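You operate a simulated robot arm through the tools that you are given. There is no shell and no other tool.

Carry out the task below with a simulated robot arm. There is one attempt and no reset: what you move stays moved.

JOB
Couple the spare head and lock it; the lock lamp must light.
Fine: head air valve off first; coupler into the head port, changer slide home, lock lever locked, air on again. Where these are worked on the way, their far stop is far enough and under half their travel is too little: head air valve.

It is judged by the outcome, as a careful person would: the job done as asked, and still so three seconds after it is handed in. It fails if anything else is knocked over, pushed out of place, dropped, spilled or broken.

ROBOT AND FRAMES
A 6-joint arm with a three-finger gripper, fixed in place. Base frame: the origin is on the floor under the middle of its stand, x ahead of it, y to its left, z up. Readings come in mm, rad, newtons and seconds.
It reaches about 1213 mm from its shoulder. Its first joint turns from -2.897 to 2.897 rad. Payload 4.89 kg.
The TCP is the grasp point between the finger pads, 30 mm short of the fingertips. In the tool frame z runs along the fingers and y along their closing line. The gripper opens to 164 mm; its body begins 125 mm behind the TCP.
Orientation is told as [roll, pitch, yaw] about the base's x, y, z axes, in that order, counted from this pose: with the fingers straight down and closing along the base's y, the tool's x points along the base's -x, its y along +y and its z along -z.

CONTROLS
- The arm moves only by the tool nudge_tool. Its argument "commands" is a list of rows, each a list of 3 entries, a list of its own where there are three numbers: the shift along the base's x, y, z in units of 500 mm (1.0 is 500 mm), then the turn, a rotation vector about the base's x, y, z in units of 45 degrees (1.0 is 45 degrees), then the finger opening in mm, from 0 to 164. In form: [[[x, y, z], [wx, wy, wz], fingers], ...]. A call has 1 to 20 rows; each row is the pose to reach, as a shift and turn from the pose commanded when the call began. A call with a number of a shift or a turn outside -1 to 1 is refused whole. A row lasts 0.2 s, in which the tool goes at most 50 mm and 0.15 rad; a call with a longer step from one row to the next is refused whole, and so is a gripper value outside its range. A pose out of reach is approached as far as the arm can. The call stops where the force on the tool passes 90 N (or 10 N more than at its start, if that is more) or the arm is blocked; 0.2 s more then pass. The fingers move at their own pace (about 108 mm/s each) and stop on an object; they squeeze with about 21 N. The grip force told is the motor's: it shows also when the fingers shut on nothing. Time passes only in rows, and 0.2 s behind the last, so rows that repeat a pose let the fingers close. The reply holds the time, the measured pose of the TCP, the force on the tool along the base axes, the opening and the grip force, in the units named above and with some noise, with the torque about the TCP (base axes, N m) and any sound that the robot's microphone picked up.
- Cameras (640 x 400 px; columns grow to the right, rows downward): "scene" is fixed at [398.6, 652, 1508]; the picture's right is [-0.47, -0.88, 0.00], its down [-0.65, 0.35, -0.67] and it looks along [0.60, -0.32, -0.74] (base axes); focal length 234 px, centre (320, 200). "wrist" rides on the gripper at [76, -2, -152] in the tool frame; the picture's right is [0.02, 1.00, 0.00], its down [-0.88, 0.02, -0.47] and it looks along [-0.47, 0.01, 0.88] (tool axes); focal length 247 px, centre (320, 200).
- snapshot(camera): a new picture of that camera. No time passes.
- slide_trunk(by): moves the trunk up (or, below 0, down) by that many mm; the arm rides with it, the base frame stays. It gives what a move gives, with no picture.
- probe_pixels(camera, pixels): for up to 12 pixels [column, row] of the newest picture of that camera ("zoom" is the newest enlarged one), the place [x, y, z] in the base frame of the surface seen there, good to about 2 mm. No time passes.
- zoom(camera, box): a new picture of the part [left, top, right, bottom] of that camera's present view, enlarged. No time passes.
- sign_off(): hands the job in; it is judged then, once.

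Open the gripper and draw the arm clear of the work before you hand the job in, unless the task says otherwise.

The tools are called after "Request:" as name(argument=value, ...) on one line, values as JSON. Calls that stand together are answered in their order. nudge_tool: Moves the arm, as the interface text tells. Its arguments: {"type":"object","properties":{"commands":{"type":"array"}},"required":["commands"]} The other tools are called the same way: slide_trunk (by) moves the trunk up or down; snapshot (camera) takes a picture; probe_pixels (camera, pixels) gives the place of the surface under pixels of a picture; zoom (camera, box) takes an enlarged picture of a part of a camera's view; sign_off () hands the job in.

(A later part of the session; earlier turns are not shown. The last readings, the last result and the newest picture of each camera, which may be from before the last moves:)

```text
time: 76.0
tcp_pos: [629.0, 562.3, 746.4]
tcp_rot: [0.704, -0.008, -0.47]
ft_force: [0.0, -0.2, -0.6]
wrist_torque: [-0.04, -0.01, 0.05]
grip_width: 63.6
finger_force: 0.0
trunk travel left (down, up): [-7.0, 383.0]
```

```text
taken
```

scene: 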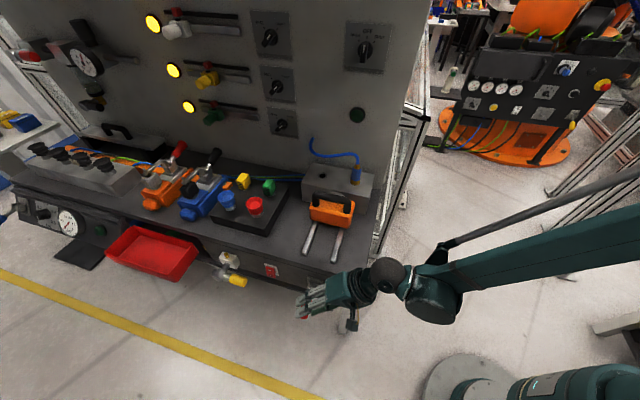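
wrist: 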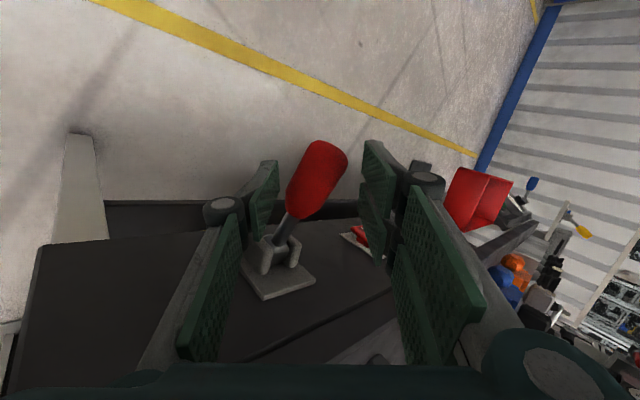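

The lever holds at about +25°. I continue to push up with the lower finger until it stops.

Request:
nudge_tool(commands=[[[0, 0, 0.02], [0, 0, 0], 60], [[0.003, -0.003, 0.036], [0, 0, 0], 60], [[0.006, -0.006, 0.052], [0, 0, 0], 60], [[0.009, -0.009, 0.066], [0, 0, 0], 60], [[0.012, -0.012, 0.08], [0, 0, 0], 60]])

Request:
snapshot(camera="wrist")

Request:
snapshot(camera="scene")

```text
time: 77.2
tcp_pos: [634.6, 557.3, 788.6]
tcp_rot: [0.704, -0.004, -0.467]
ft_force: [0.2, 0.1, 0.0]
wrist_torque: [0.01, 0.01, 0.03]
grip_width: 60.1
finger_force: 0.1
trunk travel left (down, up): [-7.0, 383.0]
```

```text
taken
```

wrist: 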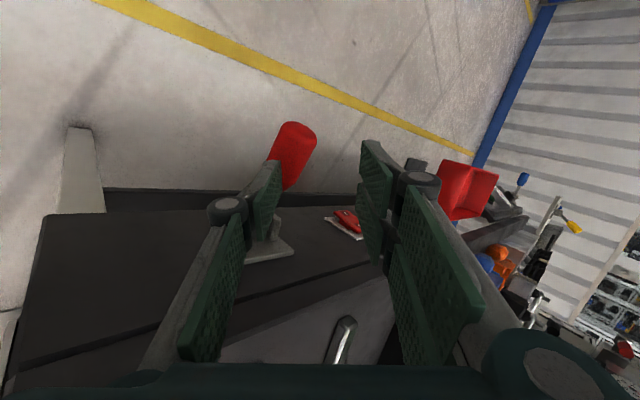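

```text
taken
```

scene: 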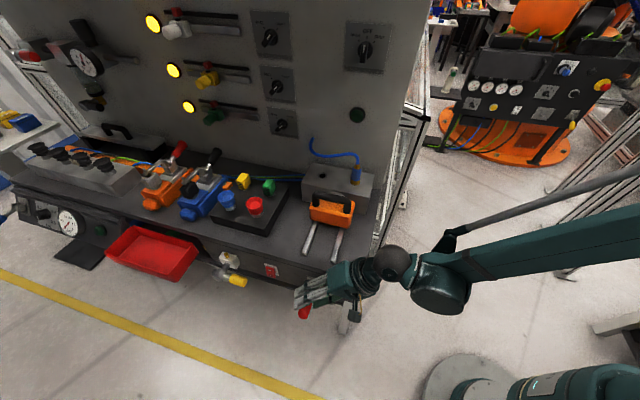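

The finger has slipped past the lever (no force). I probe the lever's present angle.

Request:
probe_pixels(camera="wrist", pixels=[[300, 130], [297, 145], [290, 165], [285, 180], [275, 230], [265, 245]])

Request:
zoom(camera="scene", box=[270, 250, 390, 350])

```text
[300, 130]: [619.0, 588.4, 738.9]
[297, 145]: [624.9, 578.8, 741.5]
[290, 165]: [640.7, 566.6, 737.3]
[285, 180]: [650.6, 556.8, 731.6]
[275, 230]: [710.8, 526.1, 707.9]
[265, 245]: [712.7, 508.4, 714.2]
```

```text
4.00 times, centred on (330, 300) of scene
```

zoom: 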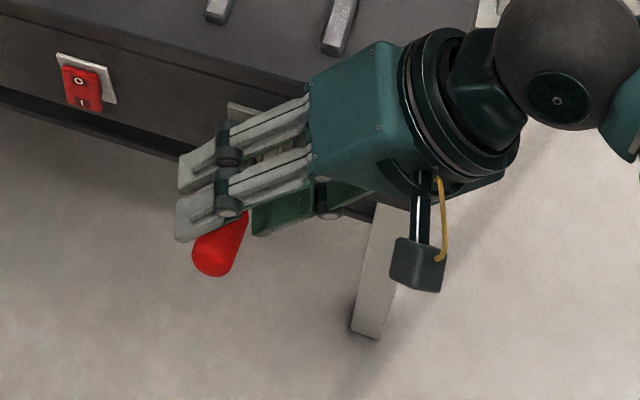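

The lever is still near +22° and my finger is now above it. I'll pull back, drop to its level, and roll 28° to align the pads with it before re-entering deeper.

Request:
nudge_tool(commands=[[[-0.0116, -0.0232, 0.0304], [0, 0, 0], 62], [[-0.0233, -0.0462, 0.0084], [0.045, 0.09, -0.118], 62], [[-0.0349, -0.0694, -0.0136], [0.09, 0.18, -0.237], 62], [[-0.0349, -0.0694, -0.0136], [0.136, 0.27, -0.355], 62], [[-0.0349, -0.0694, -0.0136], [0.181, 0.36, -0.474], 62]])

Request:
snapshot(camera="wrist")

Request:
zoom(camera="scene", box=[270, 250, 390, 350])

```text
time: 78.3
tcp_pos: [616.9, 522.3, 781.6]
tcp_rot: [0.642, 0.303, -0.855]
ft_force: [-0.6, 0.2, 0.5]
wrist_torque: [-0.01, 0.0, -0.01]
grip_width: 61.8
finger_force: 0.1
trunk travel left (down, up): [-7.0, 383.0]
```

```text
taken
```

wrist: 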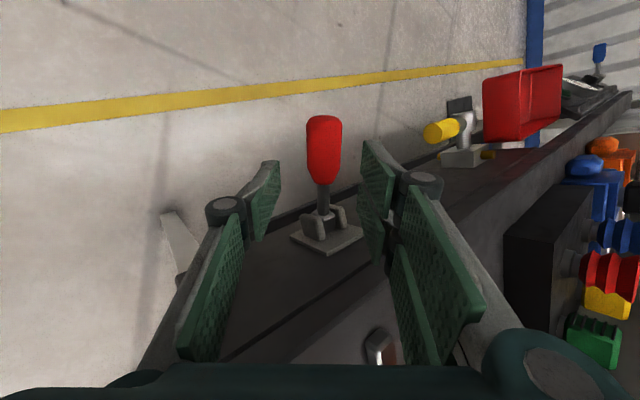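

```text
4.00 times, centred on (330, 300) of scene
```

zoom: 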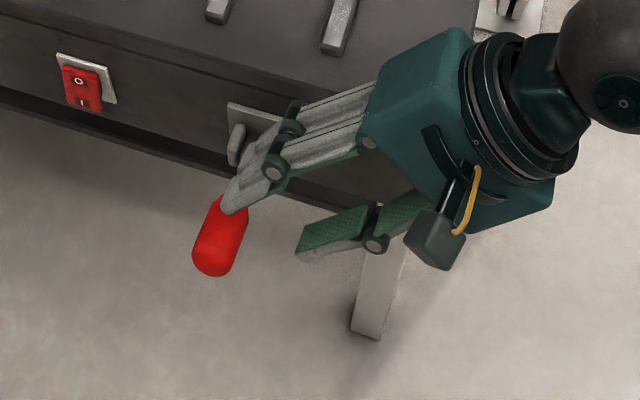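

The lever is now parallel to and centred between the pads (column 323). I advance 65 mm along the fingers to take it deep between them.

Request:
nudge_tool(commands=[[[0.0095, 0.0188, -0.0248], [0, 0, 0], 62], [[0.019, 0.0376, -0.0495], [0, 0, 0], 62], [[0.0285, 0.0564, -0.0743], [0, 0, 0], 62], [[0.0379, 0.0752, -0.099], [0, 0, 0], 62]])

Request:
snapshot(camera="wrist")

Request:
zoom(camera="scene", box=[270, 250, 390, 350])

```text
time: 79.3
tcp_pos: [636.0, 558.4, 732.3]
tcp_rot: [0.641, 0.302, -0.853]
ft_force: [-0.9, -0.5, 1.1]
wrist_torque: [0.02, -0.05, -0.06]
grip_width: 61.9
finger_force: 0.0
trunk travel left (down, up): [-7.0, 383.0]
```

```text
taken
```

wrist: 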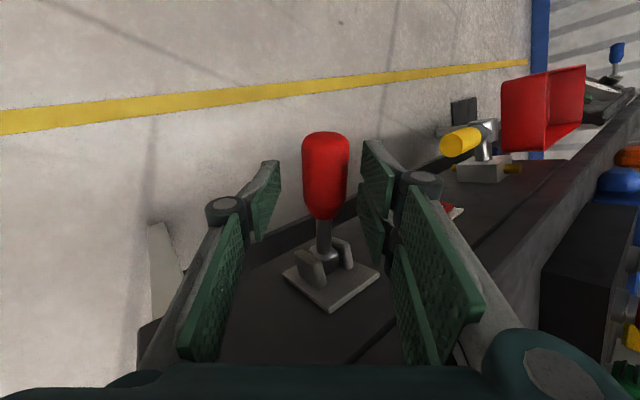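

```text
4.00 times, centred on (330, 300) of scene
```

zoom: 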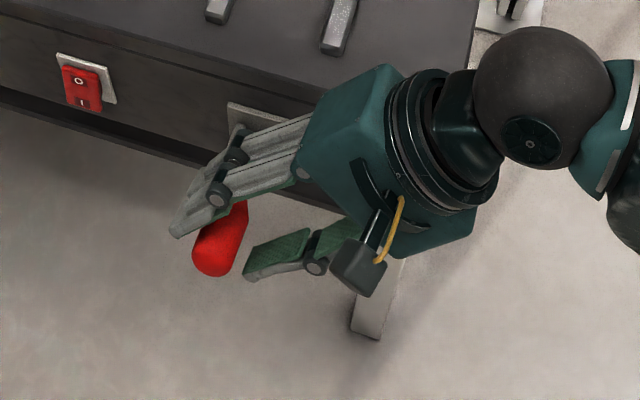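

The lever is within the pads. I close on it and try another 12 mm upward along its arc, watching for a stop.

Request:
nudge_tool(commands=[[[0.004, 0.002, 0.003], [0, 0, 0], 40], [[0.004, 0.002, 0.003], [0, 0, 0], 15], [[0.004, 0.002, 0.003], [0, 0, 0], 10], [[0.004, 0.002, 0.003], [0, 0, 0], 10]])

Request:
nudge_tool(commands=[[[0.0018, -0.0018, 0.006], [0, 0, 0], 10], [[0.0035, -0.0035, 0.0125], [0, 0, 0], 10], [[0.0053, -0.0053, 0.0187], [0, 0, 0], 10], [[0.007, -0.007, 0.025], [0, 0, 0], 10]])

Request:
snapshot(camera="wrist")

```text
time: 80.3
tcp_pos: [639.0, 561.5, 732.9]
tcp_rot: [0.645, 0.302, -0.853]
ft_force: [14.5, 14.7, 15.5]
wrist_torque: [-0.02, -1.54, 1.29]
grip_width: 33.4
finger_force: 45.1
trunk travel left (down, up): [-7.0, 383.0]
```

```text
time: 81.3
tcp_pos: [641.8, 555.7, 743.7]
tcp_rot: [0.642, 0.301, -0.853]
ft_force: [4.5, 4.3, -34.0]
wrist_torque: [1.62, 1.7, -1.15]
grip_width: 35.2
finger_force: 45.0
trunk travel left (down, up): [-7.0, 383.0]
```

```text
taken
```

wrist: 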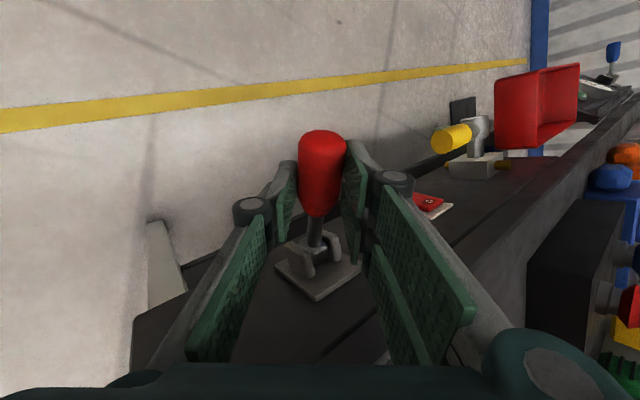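

Resistance rose to 34 N. I probe the lever angle to see whether it moved or is at its stop.

Request:
probe_pixels(camera="wrist", pixels=[[322, 140], [321, 160], [319, 185], [317, 205], [315, 228], [316, 245], [305, 262], [338, 250]])

Request:
zoom(camera="scene", box=[320, 90, 400, 140])

```text
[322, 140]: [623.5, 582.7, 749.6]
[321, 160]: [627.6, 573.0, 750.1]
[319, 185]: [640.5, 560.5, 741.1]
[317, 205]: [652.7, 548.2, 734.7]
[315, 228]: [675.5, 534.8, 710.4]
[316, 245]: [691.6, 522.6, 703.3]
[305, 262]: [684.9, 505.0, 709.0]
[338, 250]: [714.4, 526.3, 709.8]
```

```text
8.00 times, centred on (360, 115) of scene
```

zoom: 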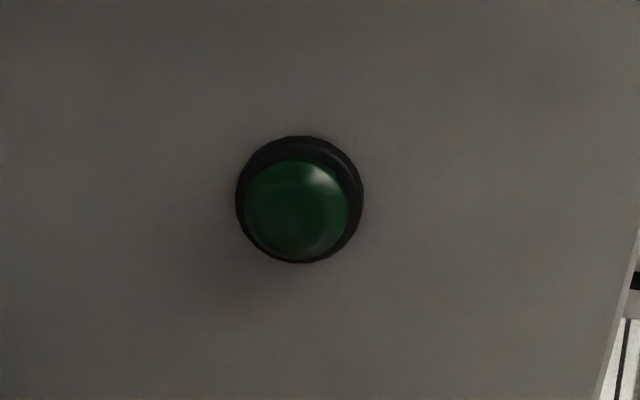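

It moved up about 9° more, to roughly +31–33°. I push a little further to check for the hard stop.

Request:
nudge_tool(commands=[[[0.0018, -0.0018, 0.005], [0, 0, 0], 10], [[0.0035, -0.0035, 0.01], [0, 0, 0], 10], [[0.0053, -0.0053, 0.015], [0, 0, 0], 10]])

Request:
snapshot(camera="wrist")

Request:
probe_pixels(camera="wrist", pixels=[[322, 140], [321, 160], [319, 185], [317, 205], [315, 228], [316, 245]])

```text
time: 82.2
tcp_pos: [644.0, 553.1, 752.9]
tcp_rot: [0.64, 0.303, -0.854]
ft_force: [-12.7, -8.2, -37.7]
wrist_torque: [1.66, 1.96, -0.64]
grip_width: 38.2
finger_force: 45.6
trunk travel left (down, up): [-7.0, 383.0]
```

```text
taken
```

wrist: 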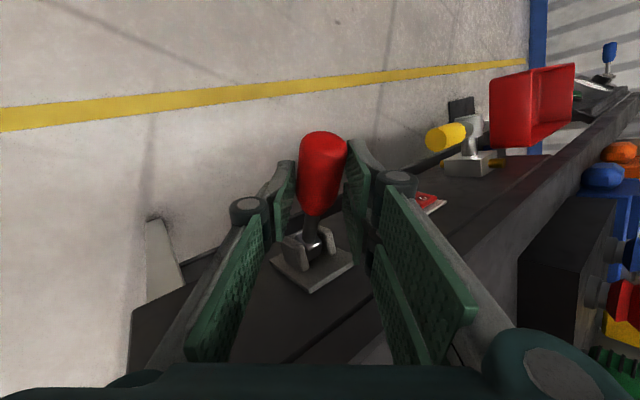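

```text
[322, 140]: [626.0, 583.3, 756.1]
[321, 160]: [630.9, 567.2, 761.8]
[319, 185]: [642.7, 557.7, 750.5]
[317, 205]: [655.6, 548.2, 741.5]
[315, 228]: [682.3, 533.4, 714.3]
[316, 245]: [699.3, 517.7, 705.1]
```

It keeps moving up (now ≈ +40°), so the travel is longer. I re-grip deeper: open, advance 16 mm along the fingers, roll 15° to match the lever, and close again.

Request:
nudge_tool(commands=[[[0, 0, 0], [0, 0, 0], 58], [[0.002, 0.004, -0.006], [0.024, 0.048, -0.064], 60], [[0.0047, 0.0092, -0.0122], [0.049, 0.097, -0.127], 60], [[0.0093, 0.0184, -0.0244], [0.097, 0.193, -0.254], 60], [[0.0093, 0.0184, -0.0244], [0.097, 0.193, -0.254], 60]])

Request:
snapshot(camera="wrist")

Request:
probe_pixels(camera="wrist", pixels=[[322, 145], [321, 170], [320, 195], [320, 215], [320, 240], [320, 255]])

```text
time: 83.3
tcp_pos: [649.2, 563.0, 740.5]
tcp_rot: [0.555, 0.454, -1.086]
ft_force: [0.2, 0.1, -0.5]
wrist_torque: [0.03, -0.02, 0.0]
grip_width: 60.1
finger_force: 0.0
trunk travel left (down, up): [-7.0, 383.0]
```

```text
taken
```

wrist: 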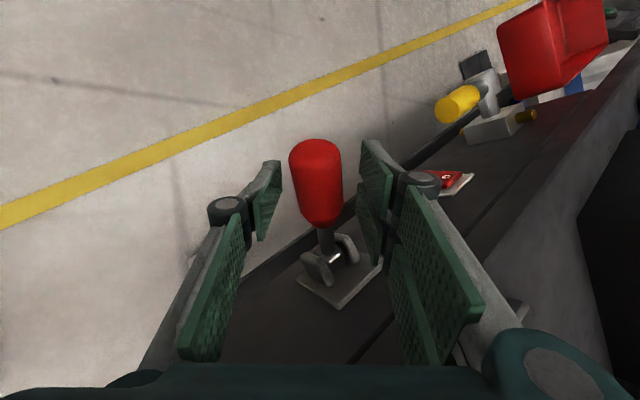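

```text
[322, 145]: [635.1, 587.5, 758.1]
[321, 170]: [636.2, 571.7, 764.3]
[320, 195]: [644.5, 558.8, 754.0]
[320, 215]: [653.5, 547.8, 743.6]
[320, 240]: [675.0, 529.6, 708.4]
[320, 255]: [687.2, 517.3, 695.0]
```

Lever holds at ~+38° and is now deep between the pads. I close and raise it further along the arc to ~52°.

Request:
nudge_tool(commands=[[[0, 0, 0], [0, 0, 0], 30], [[0, 0, 0], [0, 0, 0], 10], [[0, 0, 0], [0, 0, 0], 10], [[0.005, -0.005, 0.008], [0, 0, 0], 10], [[0.0098, -0.0098, 0.0156], [0, 0, 0], 10], [[0.015, -0.015, 0.0225], [0, 0, 0], 10], [[0.0206, -0.0206, 0.0294], [0, 0, 0], 10]])

Request:
snapshot(camera="wrist")

Request:
snapshot(camera="scene")

```text
time: 84.6
tcp_pos: [648.6, 561.9, 744.0]
tcp_rot: [0.545, 0.449, -1.078]
ft_force: [-3.7, 22.9, -55.6]
wrist_torque: [-0.61, -1.89, 0.55]
grip_width: 36.9
finger_force: 45.0
trunk travel left (down, up): [-7.0, 383.0]
stopped in row 6: the force on the tool passed its limit at 98 N (the readings are from after the stop); the commanded pose is now the measured one
```

```text
taken
```

wrist: 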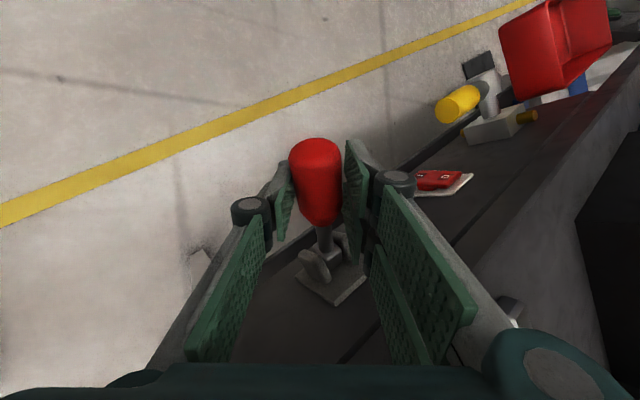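

```text
taken
```

scene: 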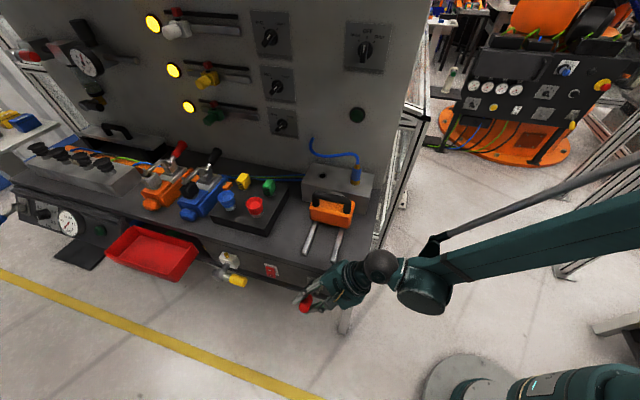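

98 N against further motion: the lever is at its upper stop (~+40°). I release, back out along the fingers, and check that it stays.

Request:
nudge_tool(commands=[[[0, 0, -0.004], [0, 0, 0], 50], [[0, 0, -0.004], [0, 0, 0], 62], [[0, 0, -0.004], [0, 0, 0], 62], [[-0.012, -0.023, 0.03], [0, 0, 0], 62], [[-0.03, -0.058, 0.075], [0, 0, 0], 62], [[-0.05, -0.095, 0.125], [0, 0, 0], 62]])

Request:
snapshot(camera="wrist")

Request:
zoom(camera="scene", box=[270, 240, 390, 340])

Request:
zoom(camera="scene", box=[320, 90, 400, 140])

```text
time: 86.0
tcp_pos: [624.5, 515.1, 808.0]
tcp_rot: [0.549, 0.453, -1.083]
ft_force: [1.3, 1.1, -1.6]
wrist_torque: [-0.03, 0.13, 0.06]
grip_width: 62.0
finger_force: 0.1
trunk travel left (down, up): [-7.0, 383.0]
```

```text
taken
```

wrist: 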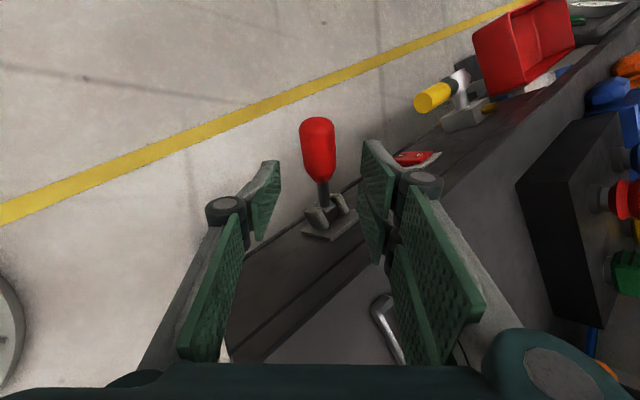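

```text
4.00 times, centred on (330, 290) of scene
```

zoom: 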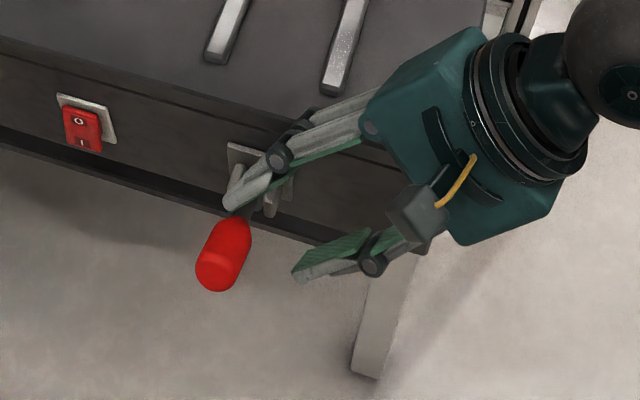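

```text
8.00 times, centred on (360, 115) of scene
```

zoom: 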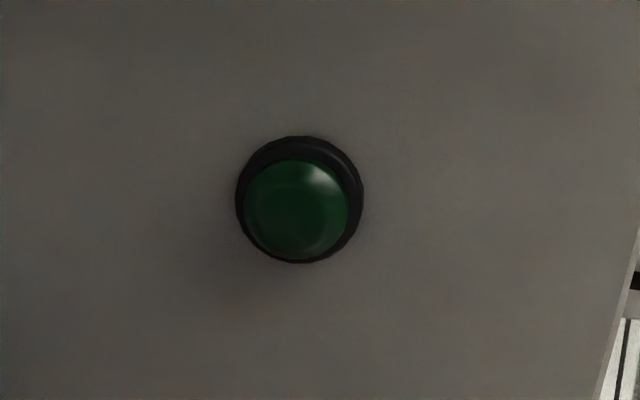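

The lever holds its raised position; the lamp isn't lit yet since air is still off. Now I back off and unroll the tool (−133° about the finger axis) to return to the valve orientation.

Request:
nudge_tool(commands=[[[-0.02, 0, 0.04], [0, 0, 0], 40], [[-0.05, 0.02, 0.09], [-0.056, -0.113, 0.151], 20], [[-0.08, 0.05, 0.14], [-0.113, -0.227, 0.302], 0], [[-0.1, 0.07, 0.18], [-0.169, -0.34, 0.454], 0], [[-0.1, 0.08, 0.2], [-0.226, -0.454, 0.605], 0], [[-0.1, 0.08, 0.2], [-0.282, -0.567, 0.756], 0]])

Request:
nudge_tool(commands=[[[0, 0, 0], [-0.047, -0.095, 0.126], 0], [[0, 0, 0], [-0.094, -0.189, 0.252], 0], [[0, 0, 0], [-0.141, -0.284, 0.378], 0], [[0, 0, 0], [-0.188, -0.378, 0.504], 0], [[0, 0, 0], [-0.235, -0.473, 0.63], 0], [[0, 0, 0], [-0.282, -0.567, 0.756], 0]])

Request:
nudge_tool(commands=[[[0, 0, 0], [-0.047, -0.095, 0.126], 0], [[0, 0, 0], [-0.094, -0.189, 0.252], 0], [[0, 0, 0], [-0.141, -0.284, 0.378], 0], [[0, 0, 0], [-0.188, -0.378, 0.504], 0], [[0, 0, 0], [-0.235, -0.473, 0.63], 0], [[0, 0, 0], [-0.282, -0.567, 0.756], 0]])

Request:
snapshot(camera="scene")

```text
refused: row 2 steps farther than a row can; nothing moved
```

```text
time: 87.4
tcp_pos: [625.8, 511.8, 809.5]
tcp_rot: [0.697, -0.019, -0.442]
ft_force: [0.7, 0.2, 0.0]
wrist_torque: [-0.03, 0.03, 0.02]
grip_width: 0.0
finger_force: 20.7
trunk travel left (down, up): [-7.0, 383.0]
```

```text
time: 88.8
tcp_pos: [624.5, 512.5, 810.5]
tcp_rot: [0.528, -0.479, 0.207]
ft_force: [-0.2, 0.2, 0.8]
wrist_torque: [0.0, 0.02, 0.01]
grip_width: 0.0
finger_force: 20.4
trunk travel left (down, up): [-7.0, 383.0]
```

```text
taken
```

scene: 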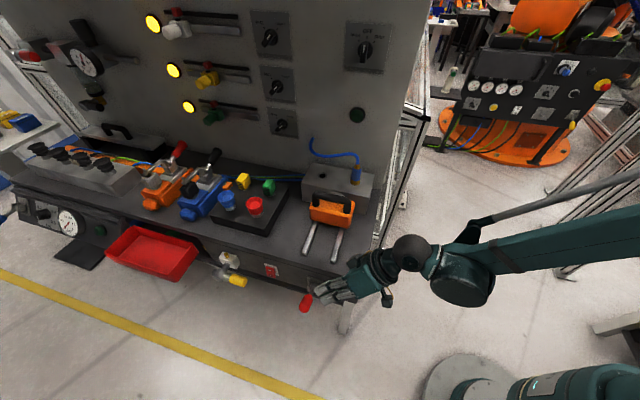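

The first row set was refused for too large a turn, but the two roll calls ran in place without contact. I do the last 44° of roll while backing up and away.

Request:
nudge_tool(commands=[[[-0.02, 0, 0.04], [-0.047, -0.095, 0.126], 0], [[-0.04, 0.02, 0.08], [-0.094, -0.189, 0.252], 0], [[-0.06, 0.04, 0.12], [-0.141, -0.284, 0.378], 0], [[-0.08, 0.06, 0.15], [-0.188, -0.378, 0.504], 0], [[-0.09, 0.07, 0.18], [-0.235, -0.473, 0.63], 0], [[-0.1, 0.08, 0.2], [-0.282, -0.567, 0.756], 0]])

Request:
snapshot(camera="wrist")

```text
time: 90.2
tcp_pos: [575.5, 552.8, 909.4]
tcp_rot: [-0.005, -0.698, 1.115]
ft_force: [0.4, 0.3, 0.6]
wrist_torque: [0.0, 0.04, 0.03]
grip_width: 0.0
finger_force: 21.2
trunk travel left (down, up): [-7.0, 383.0]
```

```text
taken
```

wrist: 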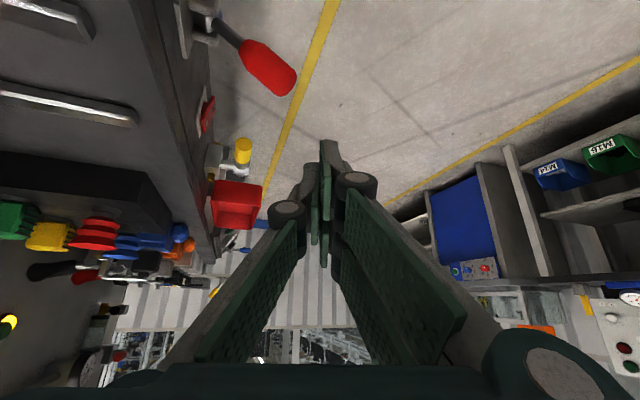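

Now roll is zero. I yaw back to 45°, set the tilt to 45°, and move over to a position above and right of the valve handle, passing well above the raised lever.

Request:
nudge_tool(commands=[[[0.065, 0.035, -0.01], [0.013, -0.013, -0.07], 0], [[0.13, 0.07, -0.02], [0.026, -0.026, -0.14], 0], [[0.195, 0.105, -0.04], [0.039, -0.039, -0.21], 0], [[0.26, 0.14, -0.06], [0.052, -0.052, -0.28], 0], [[0.325, 0.175, -0.08], [0.065, -0.065, -0.35], 0], [[0.39, 0.209, -0.1], [0.0786, -0.0786, -0.42], 0]])

Request:
snapshot(camera="wrist")

Request:
snapshot(camera="scene")

```text
time: 91.6
tcp_pos: [770.8, 656.6, 860.7]
tcp_rot: [-0.022, -0.786, 0.796]
ft_force: [-1.1, -1.5, 1.5]
wrist_torque: [0.06, -0.02, 0.0]
grip_width: 0.0
finger_force: 21.0
trunk travel left (down, up): [-7.0, 383.0]
```

```text
taken
```

wrist: 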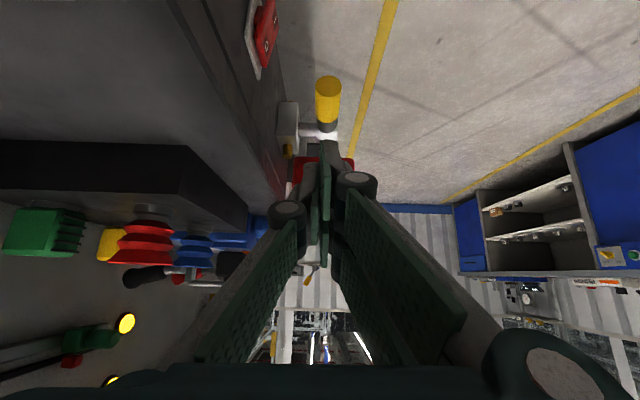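

```text
taken
```

scene: 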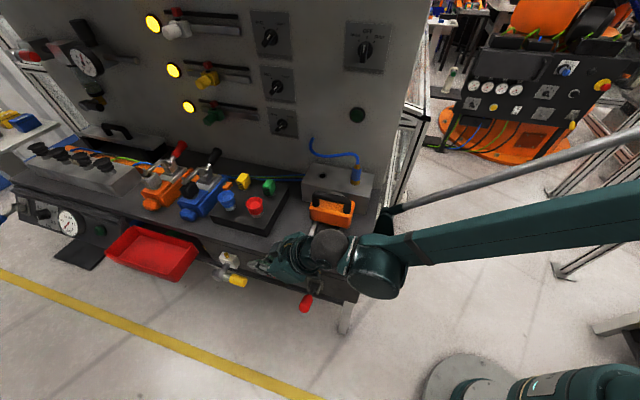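

Before going lower I notice the camera block, hanging below the wrist, would meet the raised lever. I'll roll the tool about 155° (camera upwards, swinging via the outside) here, where there is room.

Request:
nudge_tool(commands=[[[-0.004, 0.004, 0], [0.072, 0.072, -0.102], 0], [[-0.008, 0.008, 0], [0.143, 0.143, -0.203], 0], [[-0.012, 0.012, 0], [0.215, 0.215, -0.305], 0], [[-0.016, 0.016, 0], [0.287, 0.287, -0.406], 0], [[-0.02, 0.02, 0], [0.358, 0.358, -0.508], 0], [[-0.022, 0.022, 0], [0.43, 0.43, -0.609], 0]])

Request:
nudge_tool(commands=[[[0, 0, 0], [0.072, 0.072, -0.102], 0], [[0, 0, 0], [0.143, 0.143, -0.203], 0], [[0, 0, 0], [0.215, 0.215, -0.305], 0], [[0, 0, 0], [0.287, 0.287, -0.406], 0], [[0, 0, 0], [0.358, 0.358, -0.508], 0], [[0, 0, 0], [0.43, 0.43, -0.609], 0]])

Request:
nudge_tool(commands=[[[0, 0, 0], [0.072, 0.072, -0.102], 0], [[0, 0, 0], [0.143, 0.143, -0.203], 0], [[0, 0, 0], [0.215, 0.215, -0.305], 0], [[0, 0, 0], [0.287, 0.287, -0.406], 0], [[0, 0, 0], [0.358, 0.358, -0.508], 0], [[0, 0, 0], [0.43, 0.43, -0.609], 0]])

Request:
nudge_tool(commands=[[[0, 0, 0], [0.072, 0.072, -0.102], 0], [[0, 0, 0], [0.143, 0.143, -0.203], 0], [[0, 0, 0], [0.215, 0.215, -0.305], 0], [[0, 0, 0], [0.287, 0.287, -0.406], 0], [[0, 0, 0], [0.358, 0.358, -0.508], 0], [[0, 0, 0], [0.43, 0.43, -0.609], 0]])

Request:
snapshot(camera="wrist")

Request:
snapshot(camera="scene")

```text
time: 93.0
tcp_pos: [758.4, 667.2, 860.4]
tcp_rot: [0.54, -0.586, -0.057]
ft_force: [0.5, 0.3, 0.2]
wrist_torque: [0.01, 0.01, 0.0]
grip_width: 0.0
finger_force: 20.8
trunk travel left (down, up): [-7.0, 383.0]
```

```text
time: 94.4
tcp_pos: [757.2, 667.0, 860.3]
tcp_rot: [0.756, -0.157, -0.625]
ft_force: [-0.9, 0.4, -0.5]
wrist_torque: [0.01, 0.02, 0.02]
grip_width: 0.1
finger_force: 21.5
trunk travel left (down, up): [-7.0, 383.0]
```

```text
time: 95.8
tcp_pos: [759.9, 667.3, 860.0]
tcp_rot: [0.718, 0.312, -1.116]
ft_force: [-0.2, 0.0, -0.8]
wrist_torque: [0.01, 0.01, 0.01]
grip_width: 0.0
finger_force: 21.3
trunk travel left (down, up): [-7.0, 383.0]
```

```text
time: 97.2
tcp_pos: [759.3, 668.6, 859.2]
tcp_rot: [0.391, 0.692, -1.765]
ft_force: [-0.1, -0.2, 0.7]
wrist_torque: [0.01, -0.04, -0.01]
grip_width: 0.0
finger_force: 21.0
trunk travel left (down, up): [-7.0, 383.0]
```

```text
taken
```

wrist: 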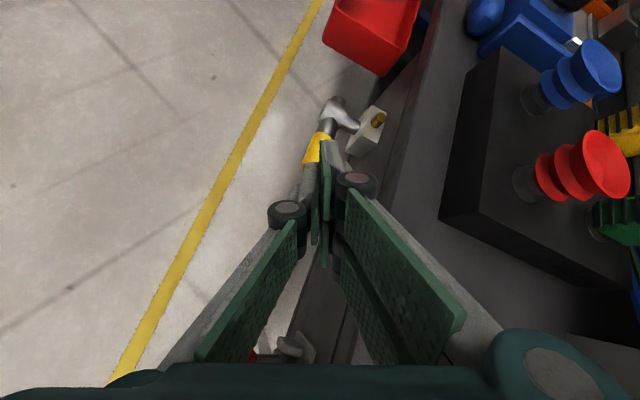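

```text
taken
```

scene: 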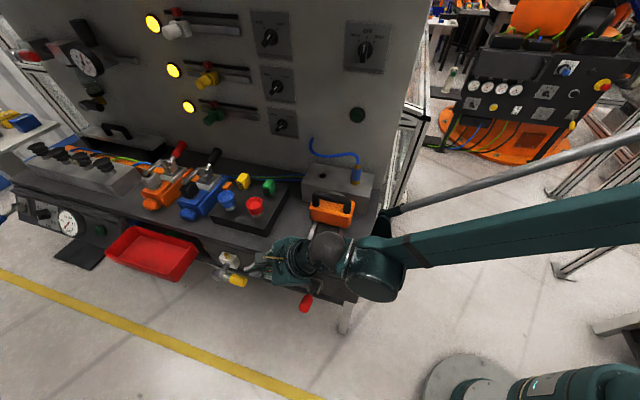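

The camera is now on top. I tilt down another 7° for clearance over the lever and descend to about z=760, right of the handle's end.

Request:
nudge_tool(commands=[[[0.0135, 0.008, -0.05], [-0.0275, 0.0275, 0], 0], [[0.027, 0.016, -0.1], [-0.055, 0.055, 0], 0], [[0.0406, 0.0236, -0.15], [-0.0825, 0.0825, 0], 0], [[0.0542, 0.0315, -0.198], [-0.11, 0.11, 0], 0]])

Request:
snapshot(camera="wrist")

Request:
zoom(camera="scene", box=[190, 220, 410, 340])

```text
time: 98.2
tcp_pos: [786.3, 684.1, 762.0]
tcp_rot: [0.31, 0.587, -1.812]
ft_force: [-0.5, -0.3, 1.0]
wrist_torque: [0.03, -0.05, 0.0]
grip_width: 0.0
finger_force: 20.5
trunk travel left (down, up): [-7.0, 383.0]
```

```text
taken
```

wrist: 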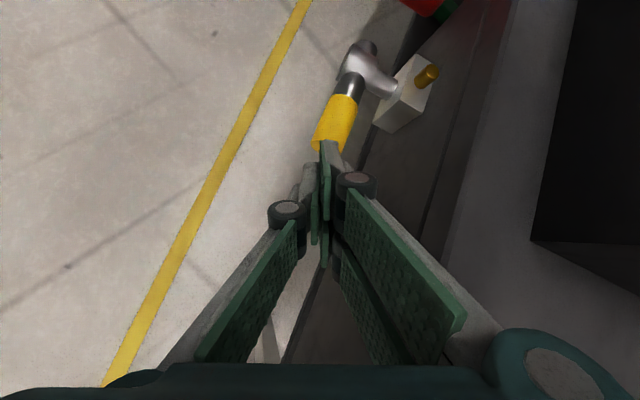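

```text
2.91 times, centred on (300, 280) of scene
```

zoom: 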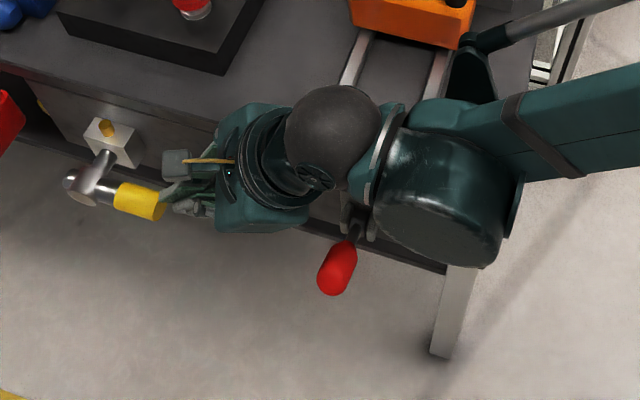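

I probe the handle end, the lever tip, and the nearby wrist joint to verify clearances before going lower.

Request:
probe_pixels(camera="zoom", pixels=[[140, 200], [155, 205], [335, 270], [345, 255], [320, 180], [380, 190], [400, 230], [440, 250], [370, 215], [260, 215], [300, 200], [480, 250]])

Request:
probe_pixels(camera="wrist", pixels=[[330, 130], [340, 115], [350, 90], [318, 145], [333, 150], [350, 60], [335, 165], [310, 180]])

```text
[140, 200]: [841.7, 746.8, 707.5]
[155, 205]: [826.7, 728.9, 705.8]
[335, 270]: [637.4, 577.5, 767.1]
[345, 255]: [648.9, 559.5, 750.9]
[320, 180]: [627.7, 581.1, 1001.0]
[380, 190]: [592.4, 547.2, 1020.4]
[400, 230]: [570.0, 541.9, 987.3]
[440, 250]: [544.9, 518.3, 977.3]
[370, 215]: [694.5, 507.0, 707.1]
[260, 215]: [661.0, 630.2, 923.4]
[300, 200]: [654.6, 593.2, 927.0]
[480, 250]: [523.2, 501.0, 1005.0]
```

```text
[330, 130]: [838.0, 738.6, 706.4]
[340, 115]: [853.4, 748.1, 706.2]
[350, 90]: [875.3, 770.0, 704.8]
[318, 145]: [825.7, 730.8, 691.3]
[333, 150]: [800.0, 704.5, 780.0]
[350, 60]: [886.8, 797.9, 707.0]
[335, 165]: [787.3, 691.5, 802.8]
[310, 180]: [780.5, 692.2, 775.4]
```

Clearances are fine (wrist stays >40 mm above the lever). I descend to z≈662 just short of the handle's end.

Request:
nudge_tool(commands=[[[0.001, 0.001, -0.05], [0, 0, 0], 0], [[0.002, 0.002, -0.1], [0, 0, 0], 0], [[0.002, 0.002, -0.15], [0, 0, 0], 0], [[0.002, 0.002, -0.2], [0, 0, 0], 0]])

Request:
snapshot(camera="wrist")

Request:
zoom(camera="scene", box=[190, 220, 410, 340])

```text
time: 99.2
tcp_pos: [785.2, 684.7, 661.9]
tcp_rot: [0.31, 0.588, -1.811]
ft_force: [-0.4, -1.6, 0.8]
wrist_torque: [0.01, 0.0, 0.0]
grip_width: 0.0
finger_force: 21.0
trunk travel left (down, up): [-7.0, 383.0]
```

```text
taken
```

wrist: 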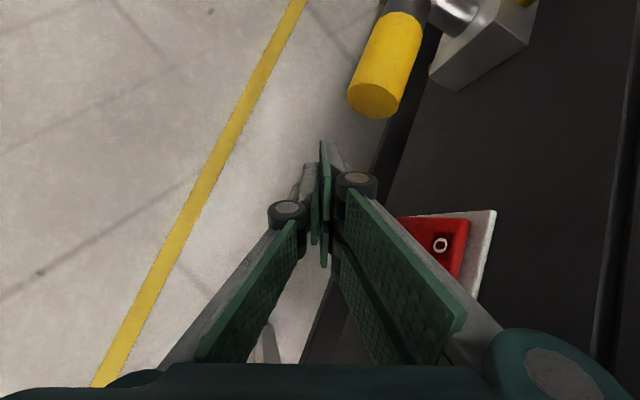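

```text
2.91 times, centred on (300, 280) of scene
```

zoom: 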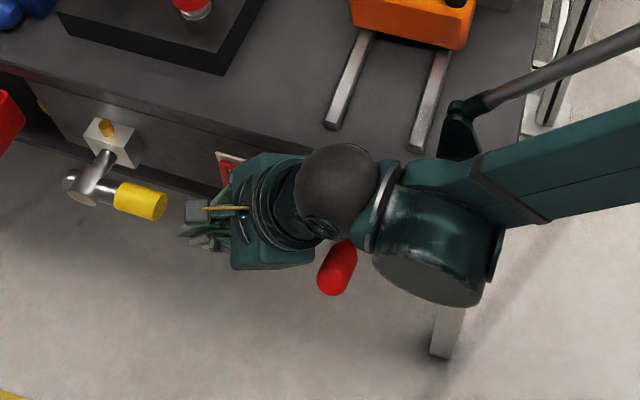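

The fingertips are just right of and below the handle's end. I move 18 mm forward to get under it, then raise in small steps.

Request:
nudge_tool(commands=[[[0.013, 0.013, -0.004], [0, 0, 0], 0], [[0.027, 0.027, -0.004], [0, 0, 0], 0], [[0.027, 0.027, 0.012], [0, 0, 0], 0], [[0.027, 0.027, 0.028], [0, 0, 0], 0], [[0.027, 0.027, 0.044], [0, 0, 0], 0], [[0.028, 0.028, 0.06], [0, 0, 0], 0]])

Request:
snapshot(camera="wrist")

Request:
zoom(camera="scene", box=[190, 220, 410, 340])

```text
time: 100.6
tcp_pos: [799.7, 699.7, 691.2]
tcp_rot: [0.309, 0.589, -1.813]
ft_force: [-5.6, -5.8, -2.1]
wrist_torque: [-0.09, 0.07, 0.07]
grip_width: 0.3
finger_force: 21.4
trunk travel left (down, up): [-7.0, 383.0]
```

```text
taken
```

wrist: 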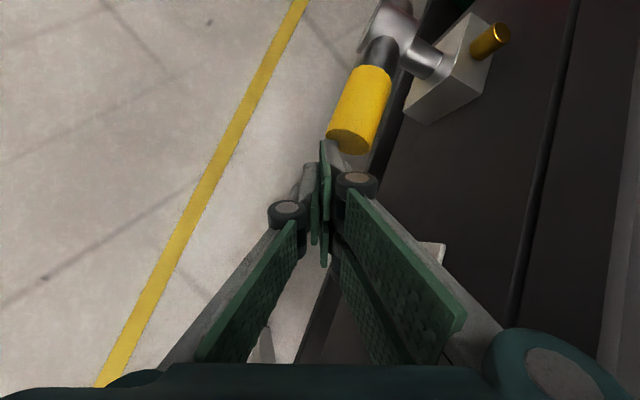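

```text
2.91 times, centred on (300, 280) of scene
```

zoom: 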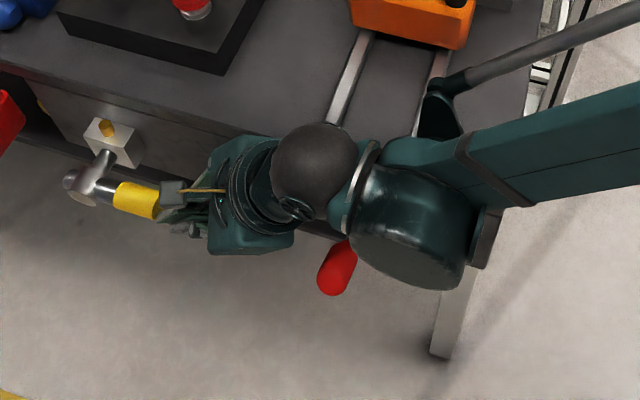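

Request:
probe_pixels(camera="wrist", pixels=[[350, 140], [345, 120], [360, 100], [370, 75], [335, 130], [365, 145], [350, 150], [333, 155]])

Request:
zoom(camera="wrist", box=[290, 40, 430, 200])

```text
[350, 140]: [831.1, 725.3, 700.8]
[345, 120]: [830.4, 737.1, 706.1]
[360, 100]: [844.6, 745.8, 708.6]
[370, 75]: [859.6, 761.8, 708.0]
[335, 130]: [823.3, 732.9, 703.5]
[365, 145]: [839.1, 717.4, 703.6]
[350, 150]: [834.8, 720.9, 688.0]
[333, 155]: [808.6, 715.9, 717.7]
```

```text
2.50 times, centred on (360, 120) of wrist
```

zoom: 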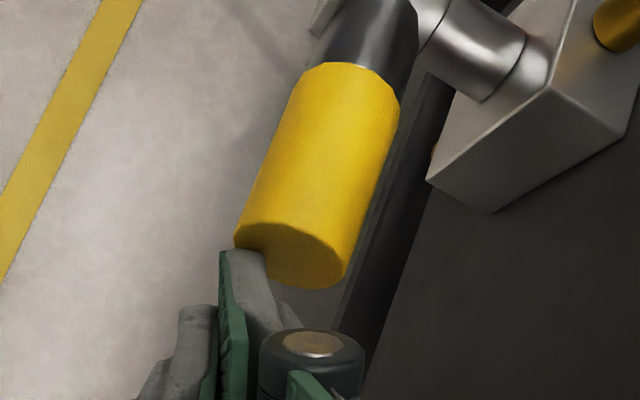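

The finger is pressing on the end face at its outer edge, not under it. I back off, drop to z≈650, shift 8 mm towards the bench and 16 mm further in, then raise.

Request:
nudge_tool(commands=[[[-0.007, -0.007, 0], [0, 0, 0], 0], [[-0.007, -0.007, -0.04], [0, 0, 0], 0], [[0.0043, -0.0183, -0.082], [0, 0, 0], 0], [[0.0226, 0.0, -0.082], [0, 0, 0], 0], [[0.0339, 0.0113, -0.082], [0, 0, 0], 0], [[0.0339, 0.0113, -0.066], [0, 0, 0], 0], [[0.0339, 0.0113, -0.05], [0, 0, 0], 0]])

Request:
snapshot(camera="wrist")

Request:
zoom(camera="wrist", box=[290, 40, 430, 200])

```text
time: 102.2
tcp_pos: [817.2, 702.5, 665.1]
tcp_rot: [0.308, 0.588, -1.812]
ft_force: [-12.8, -14.0, -2.7]
wrist_torque: [0.23, -0.2, 0.01]
grip_width: 0.0
finger_force: 20.9
trunk travel left (down, up): [-7.0, 383.0]
```

```text
taken
```

wrist: 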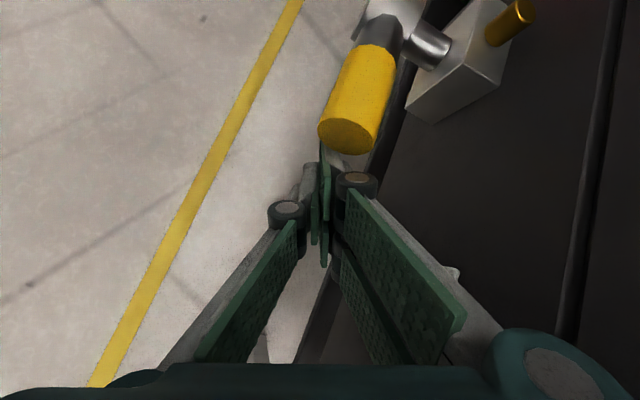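

```text
2.50 times, centred on (360, 120) of wrist
```

zoom: 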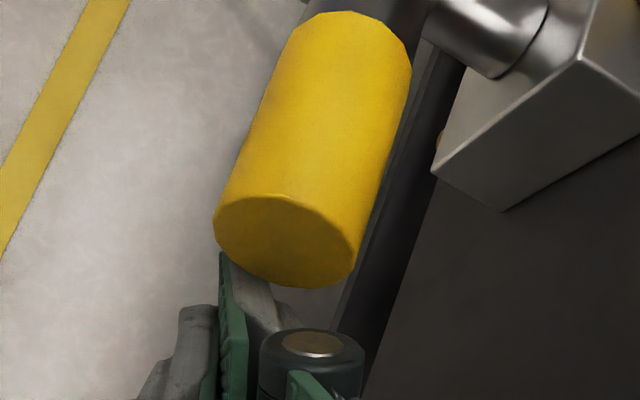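

The fingertip is now under the handle's end. I raise it in small steps.

Request:
nudge_tool(commands=[[[0, 0, 0.016], [0, 0, 0], 0], [[0, 0, 0.032], [0, 0, 0], 0], [[0.001, 0.001, 0.048], [0, 0, 0], 0], [[0.003, 0.003, 0.064], [0, 0, 0], 0], [[0.006, 0.006, 0.08], [0, 0, 0], 0]])

Request:
snapshot(camera="wrist")

Request:
zoom(camera="scene", box=[190, 220, 410, 340])

```text
time: 103.4
tcp_pos: [819.8, 709.2, 705.7]
tcp_rot: [0.308, 0.588, -1.812]
ft_force: [0.0, -0.4, -1.0]
wrist_torque: [0.0, 0.04, -0.04]
grip_width: 0.2
finger_force: 20.8
trunk travel left (down, up): [-7.0, 383.0]
```

```text
taken
```

wrist: 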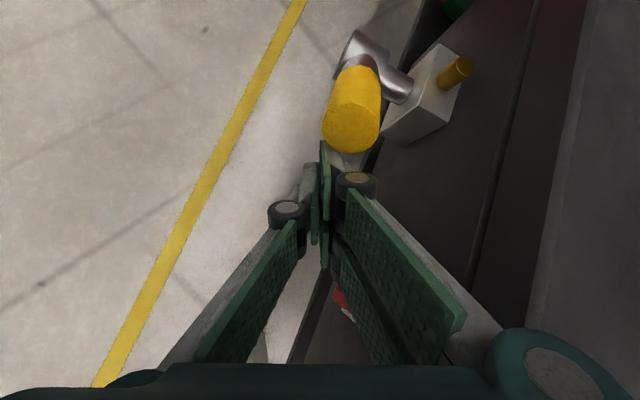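

```text
2.91 times, centred on (300, 280) of scene
```

zoom: 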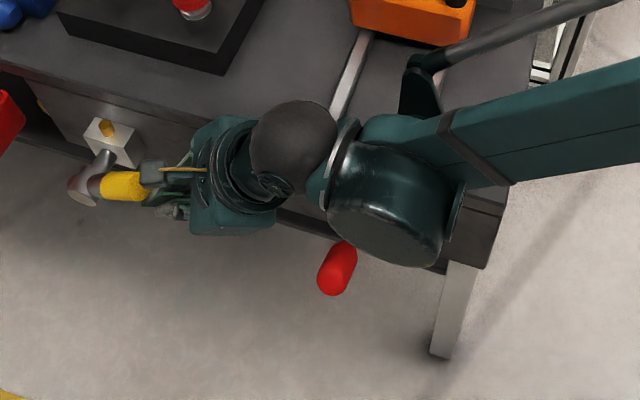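

The handle is turning up. I check its angle and then continue.

Request:
probe_pixels(camera="wrist", pixels=[[351, 128], [340, 110], [365, 110], [351, 95], [351, 75], [340, 150]])

```text
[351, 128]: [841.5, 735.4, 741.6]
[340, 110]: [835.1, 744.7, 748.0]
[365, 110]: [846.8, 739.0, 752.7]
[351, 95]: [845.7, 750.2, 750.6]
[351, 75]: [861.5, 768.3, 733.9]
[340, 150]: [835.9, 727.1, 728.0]
```

The handle is at ~58° from upright. I continue lifting and pushing it along its arc, gradually levelling the fingers from 52° to 38°.

Request:
nudge_tool(commands=[[[0.0047, 0.0047, 0.013], [0.037, -0.037, 0], 0], [[0.0094, 0.0094, 0.026], [0.073, -0.073, 0], 0], [[0.0141, 0.0141, 0.039], [0.11, -0.11, 0], 0], [[0.0189, 0.0189, 0.052], [0.147, -0.147, 0], 0], [[0.0236, 0.0236, 0.065], [0.183, -0.183, 0], 0], [[0.0283, 0.0283, 0.078], [0.22, -0.22, 0], 0]])

Request:
snapshot(camera="wrist")

Request:
zoom(camera="scene", box=[190, 220, 410, 340])

```text
time: 104.8
tcp_pos: [834.3, 722.0, 744.2]
tcp_rot: [0.491, 0.791, -1.699]
ft_force: [-0.2, 0.6, -0.9]
wrist_torque: [-0.01, -0.05, -0.01]
grip_width: 0.0
finger_force: 20.8
trunk travel left (down, up): [-7.0, 383.0]
```

```text
taken
```

wrist: 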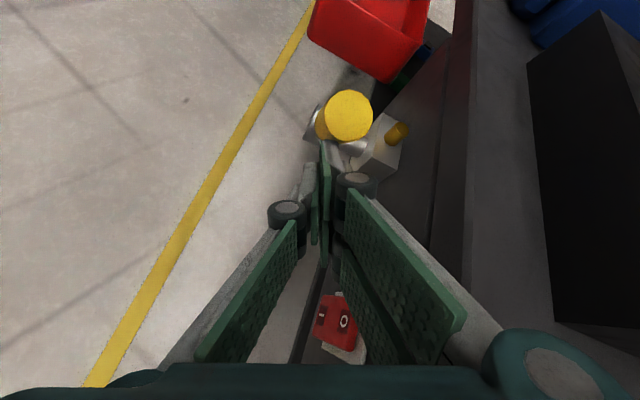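

```text
2.91 times, centred on (300, 280) of scene
```

zoom: 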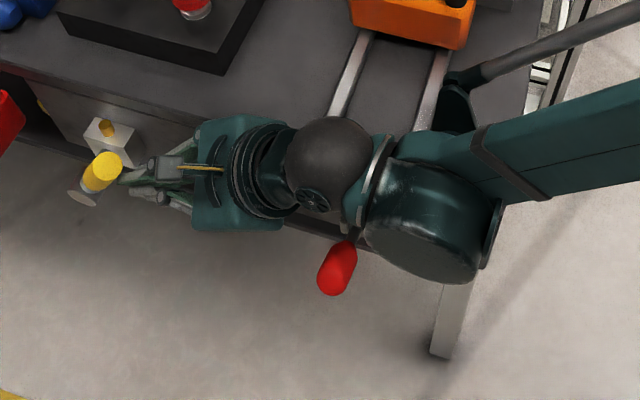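

The handle is now steep. I push it on towards upright, levelling the fingers further, until it meets its stop.

Request:
nudge_tool(commands=[[[0.0075, 0.0075, 0.003], [0.034, -0.034, 0], 0], [[0.015, 0.015, 0.006], [0.068, -0.068, 0], 0], [[0.0225, 0.0225, 0.009], [0.102, -0.102, 0], 0], [[0.03, 0.03, 0.012], [0.136, -0.136, 0], 0], [[0.0375, 0.0375, 0.014], [0.17, -0.17, 0], 0], [[0.045, 0.045, 0.016], [0.204, -0.204, 0], 0], [[0.0525, 0.0525, 0.018], [0.204, -0.204, 0], 0], [[0.06, 0.06, 0.018], [0.204, -0.204, 0], 0]])

Request:
snapshot(camera="wrist")

Request:
zoom(camera="scene", box=[190, 220, 410, 340])

Request:
zoom(camera="scene", box=[320, 90, 400, 140])

```text
time: 106.6
tcp_pos: [864.7, 751.2, 754.6]
tcp_rot: [0.731, 0.958, -1.51]
ft_force: [0.4, -0.3, 0.5]
wrist_torque: [0.0, 0.0, 0.02]
grip_width: 0.1
finger_force: 21.1
trunk travel left (down, up): [-7.0, 383.0]
```

```text
taken
```

wrist: 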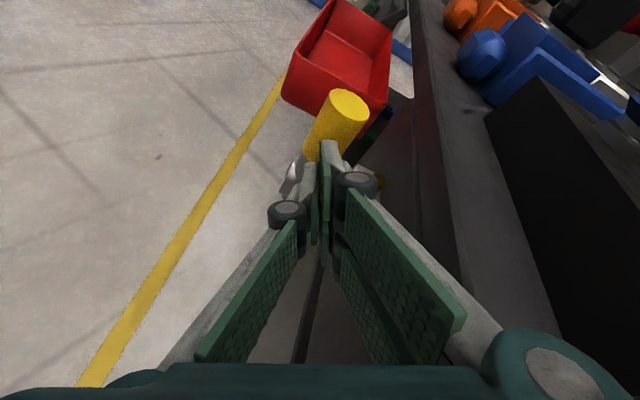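

```text
2.91 times, centred on (300, 280) of scene
```

zoom: 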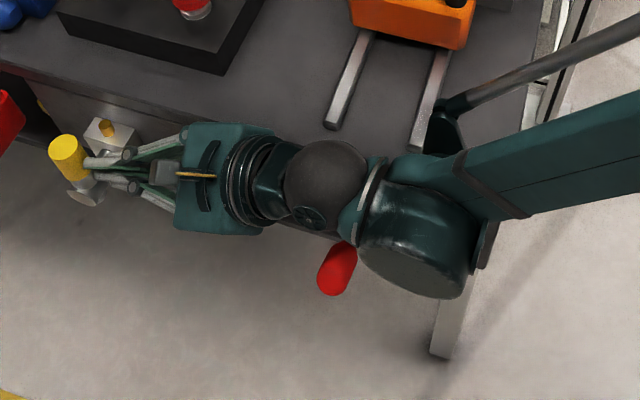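

```text
8.00 times, centred on (360, 115) of scene
```

zoom: 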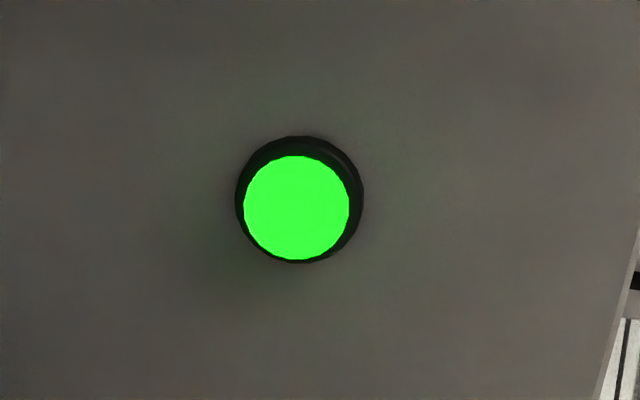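

The lock lamp is lit bright green. The handle seems near or slightly past upright, so I probe its top to compare with the original position.

Request:
probe_pixels(camera="zoom", pixels=[[300, 200]])

Request:
probe_pixels(camera="wrist", pixels=[[347, 102], [335, 100], [358, 110], [335, 130], [325, 145], [345, 125], [292, 175]])

Request:
zoom(camera="scene", box=[190, 240, 260, 290])

```text
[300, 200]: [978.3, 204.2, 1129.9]
```

```text
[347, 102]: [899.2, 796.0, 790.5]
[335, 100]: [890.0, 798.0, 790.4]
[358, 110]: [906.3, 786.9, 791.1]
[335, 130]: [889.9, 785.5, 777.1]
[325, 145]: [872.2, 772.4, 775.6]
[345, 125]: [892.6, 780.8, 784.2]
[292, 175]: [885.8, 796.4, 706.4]
```

```text
8.00 times, centred on (225, 265) of scene
```

zoom: 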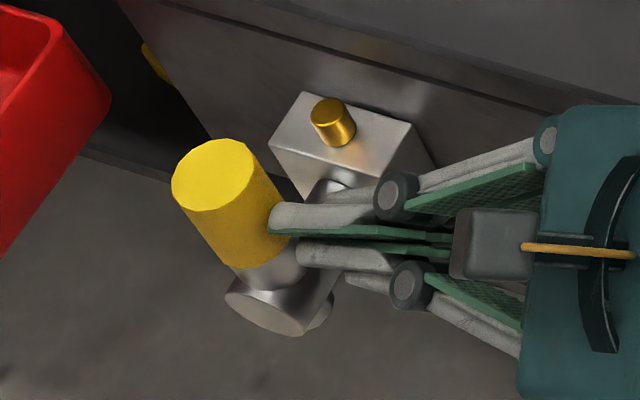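

The handle's top is at (899,796,790), the same upright position as at the start. A gentle further push will tell me whether it is on its stop.

Request:
nudge_tool(commands=[[[0.003, 0.003, 0], [0, 0, 0], 0], [[0.006, 0.006, 0], [0, 0, 0], 0]])

Request:
snapshot(camera="wrist")

Request:
probe_pixels(camera="wrist", pixels=[[347, 102], [335, 100], [358, 110]])

```text
time: 107.2
tcp_pos: [867.2, 754.0, 754.7]
tcp_rot: [0.729, 0.956, -1.513]
ft_force: [-0.1, 0.2, 0.1]
wrist_torque: [-0.01, 0.0, -0.01]
grip_width: 0.1
finger_force: 21.7
trunk travel left (down, up): [-7.0, 383.0]
```

```text
taken
```

wrist: 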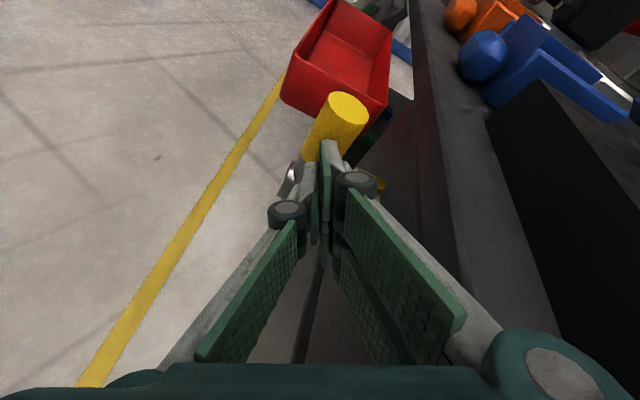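

```text
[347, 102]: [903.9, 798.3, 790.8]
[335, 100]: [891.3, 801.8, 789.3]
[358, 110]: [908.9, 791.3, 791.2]
```

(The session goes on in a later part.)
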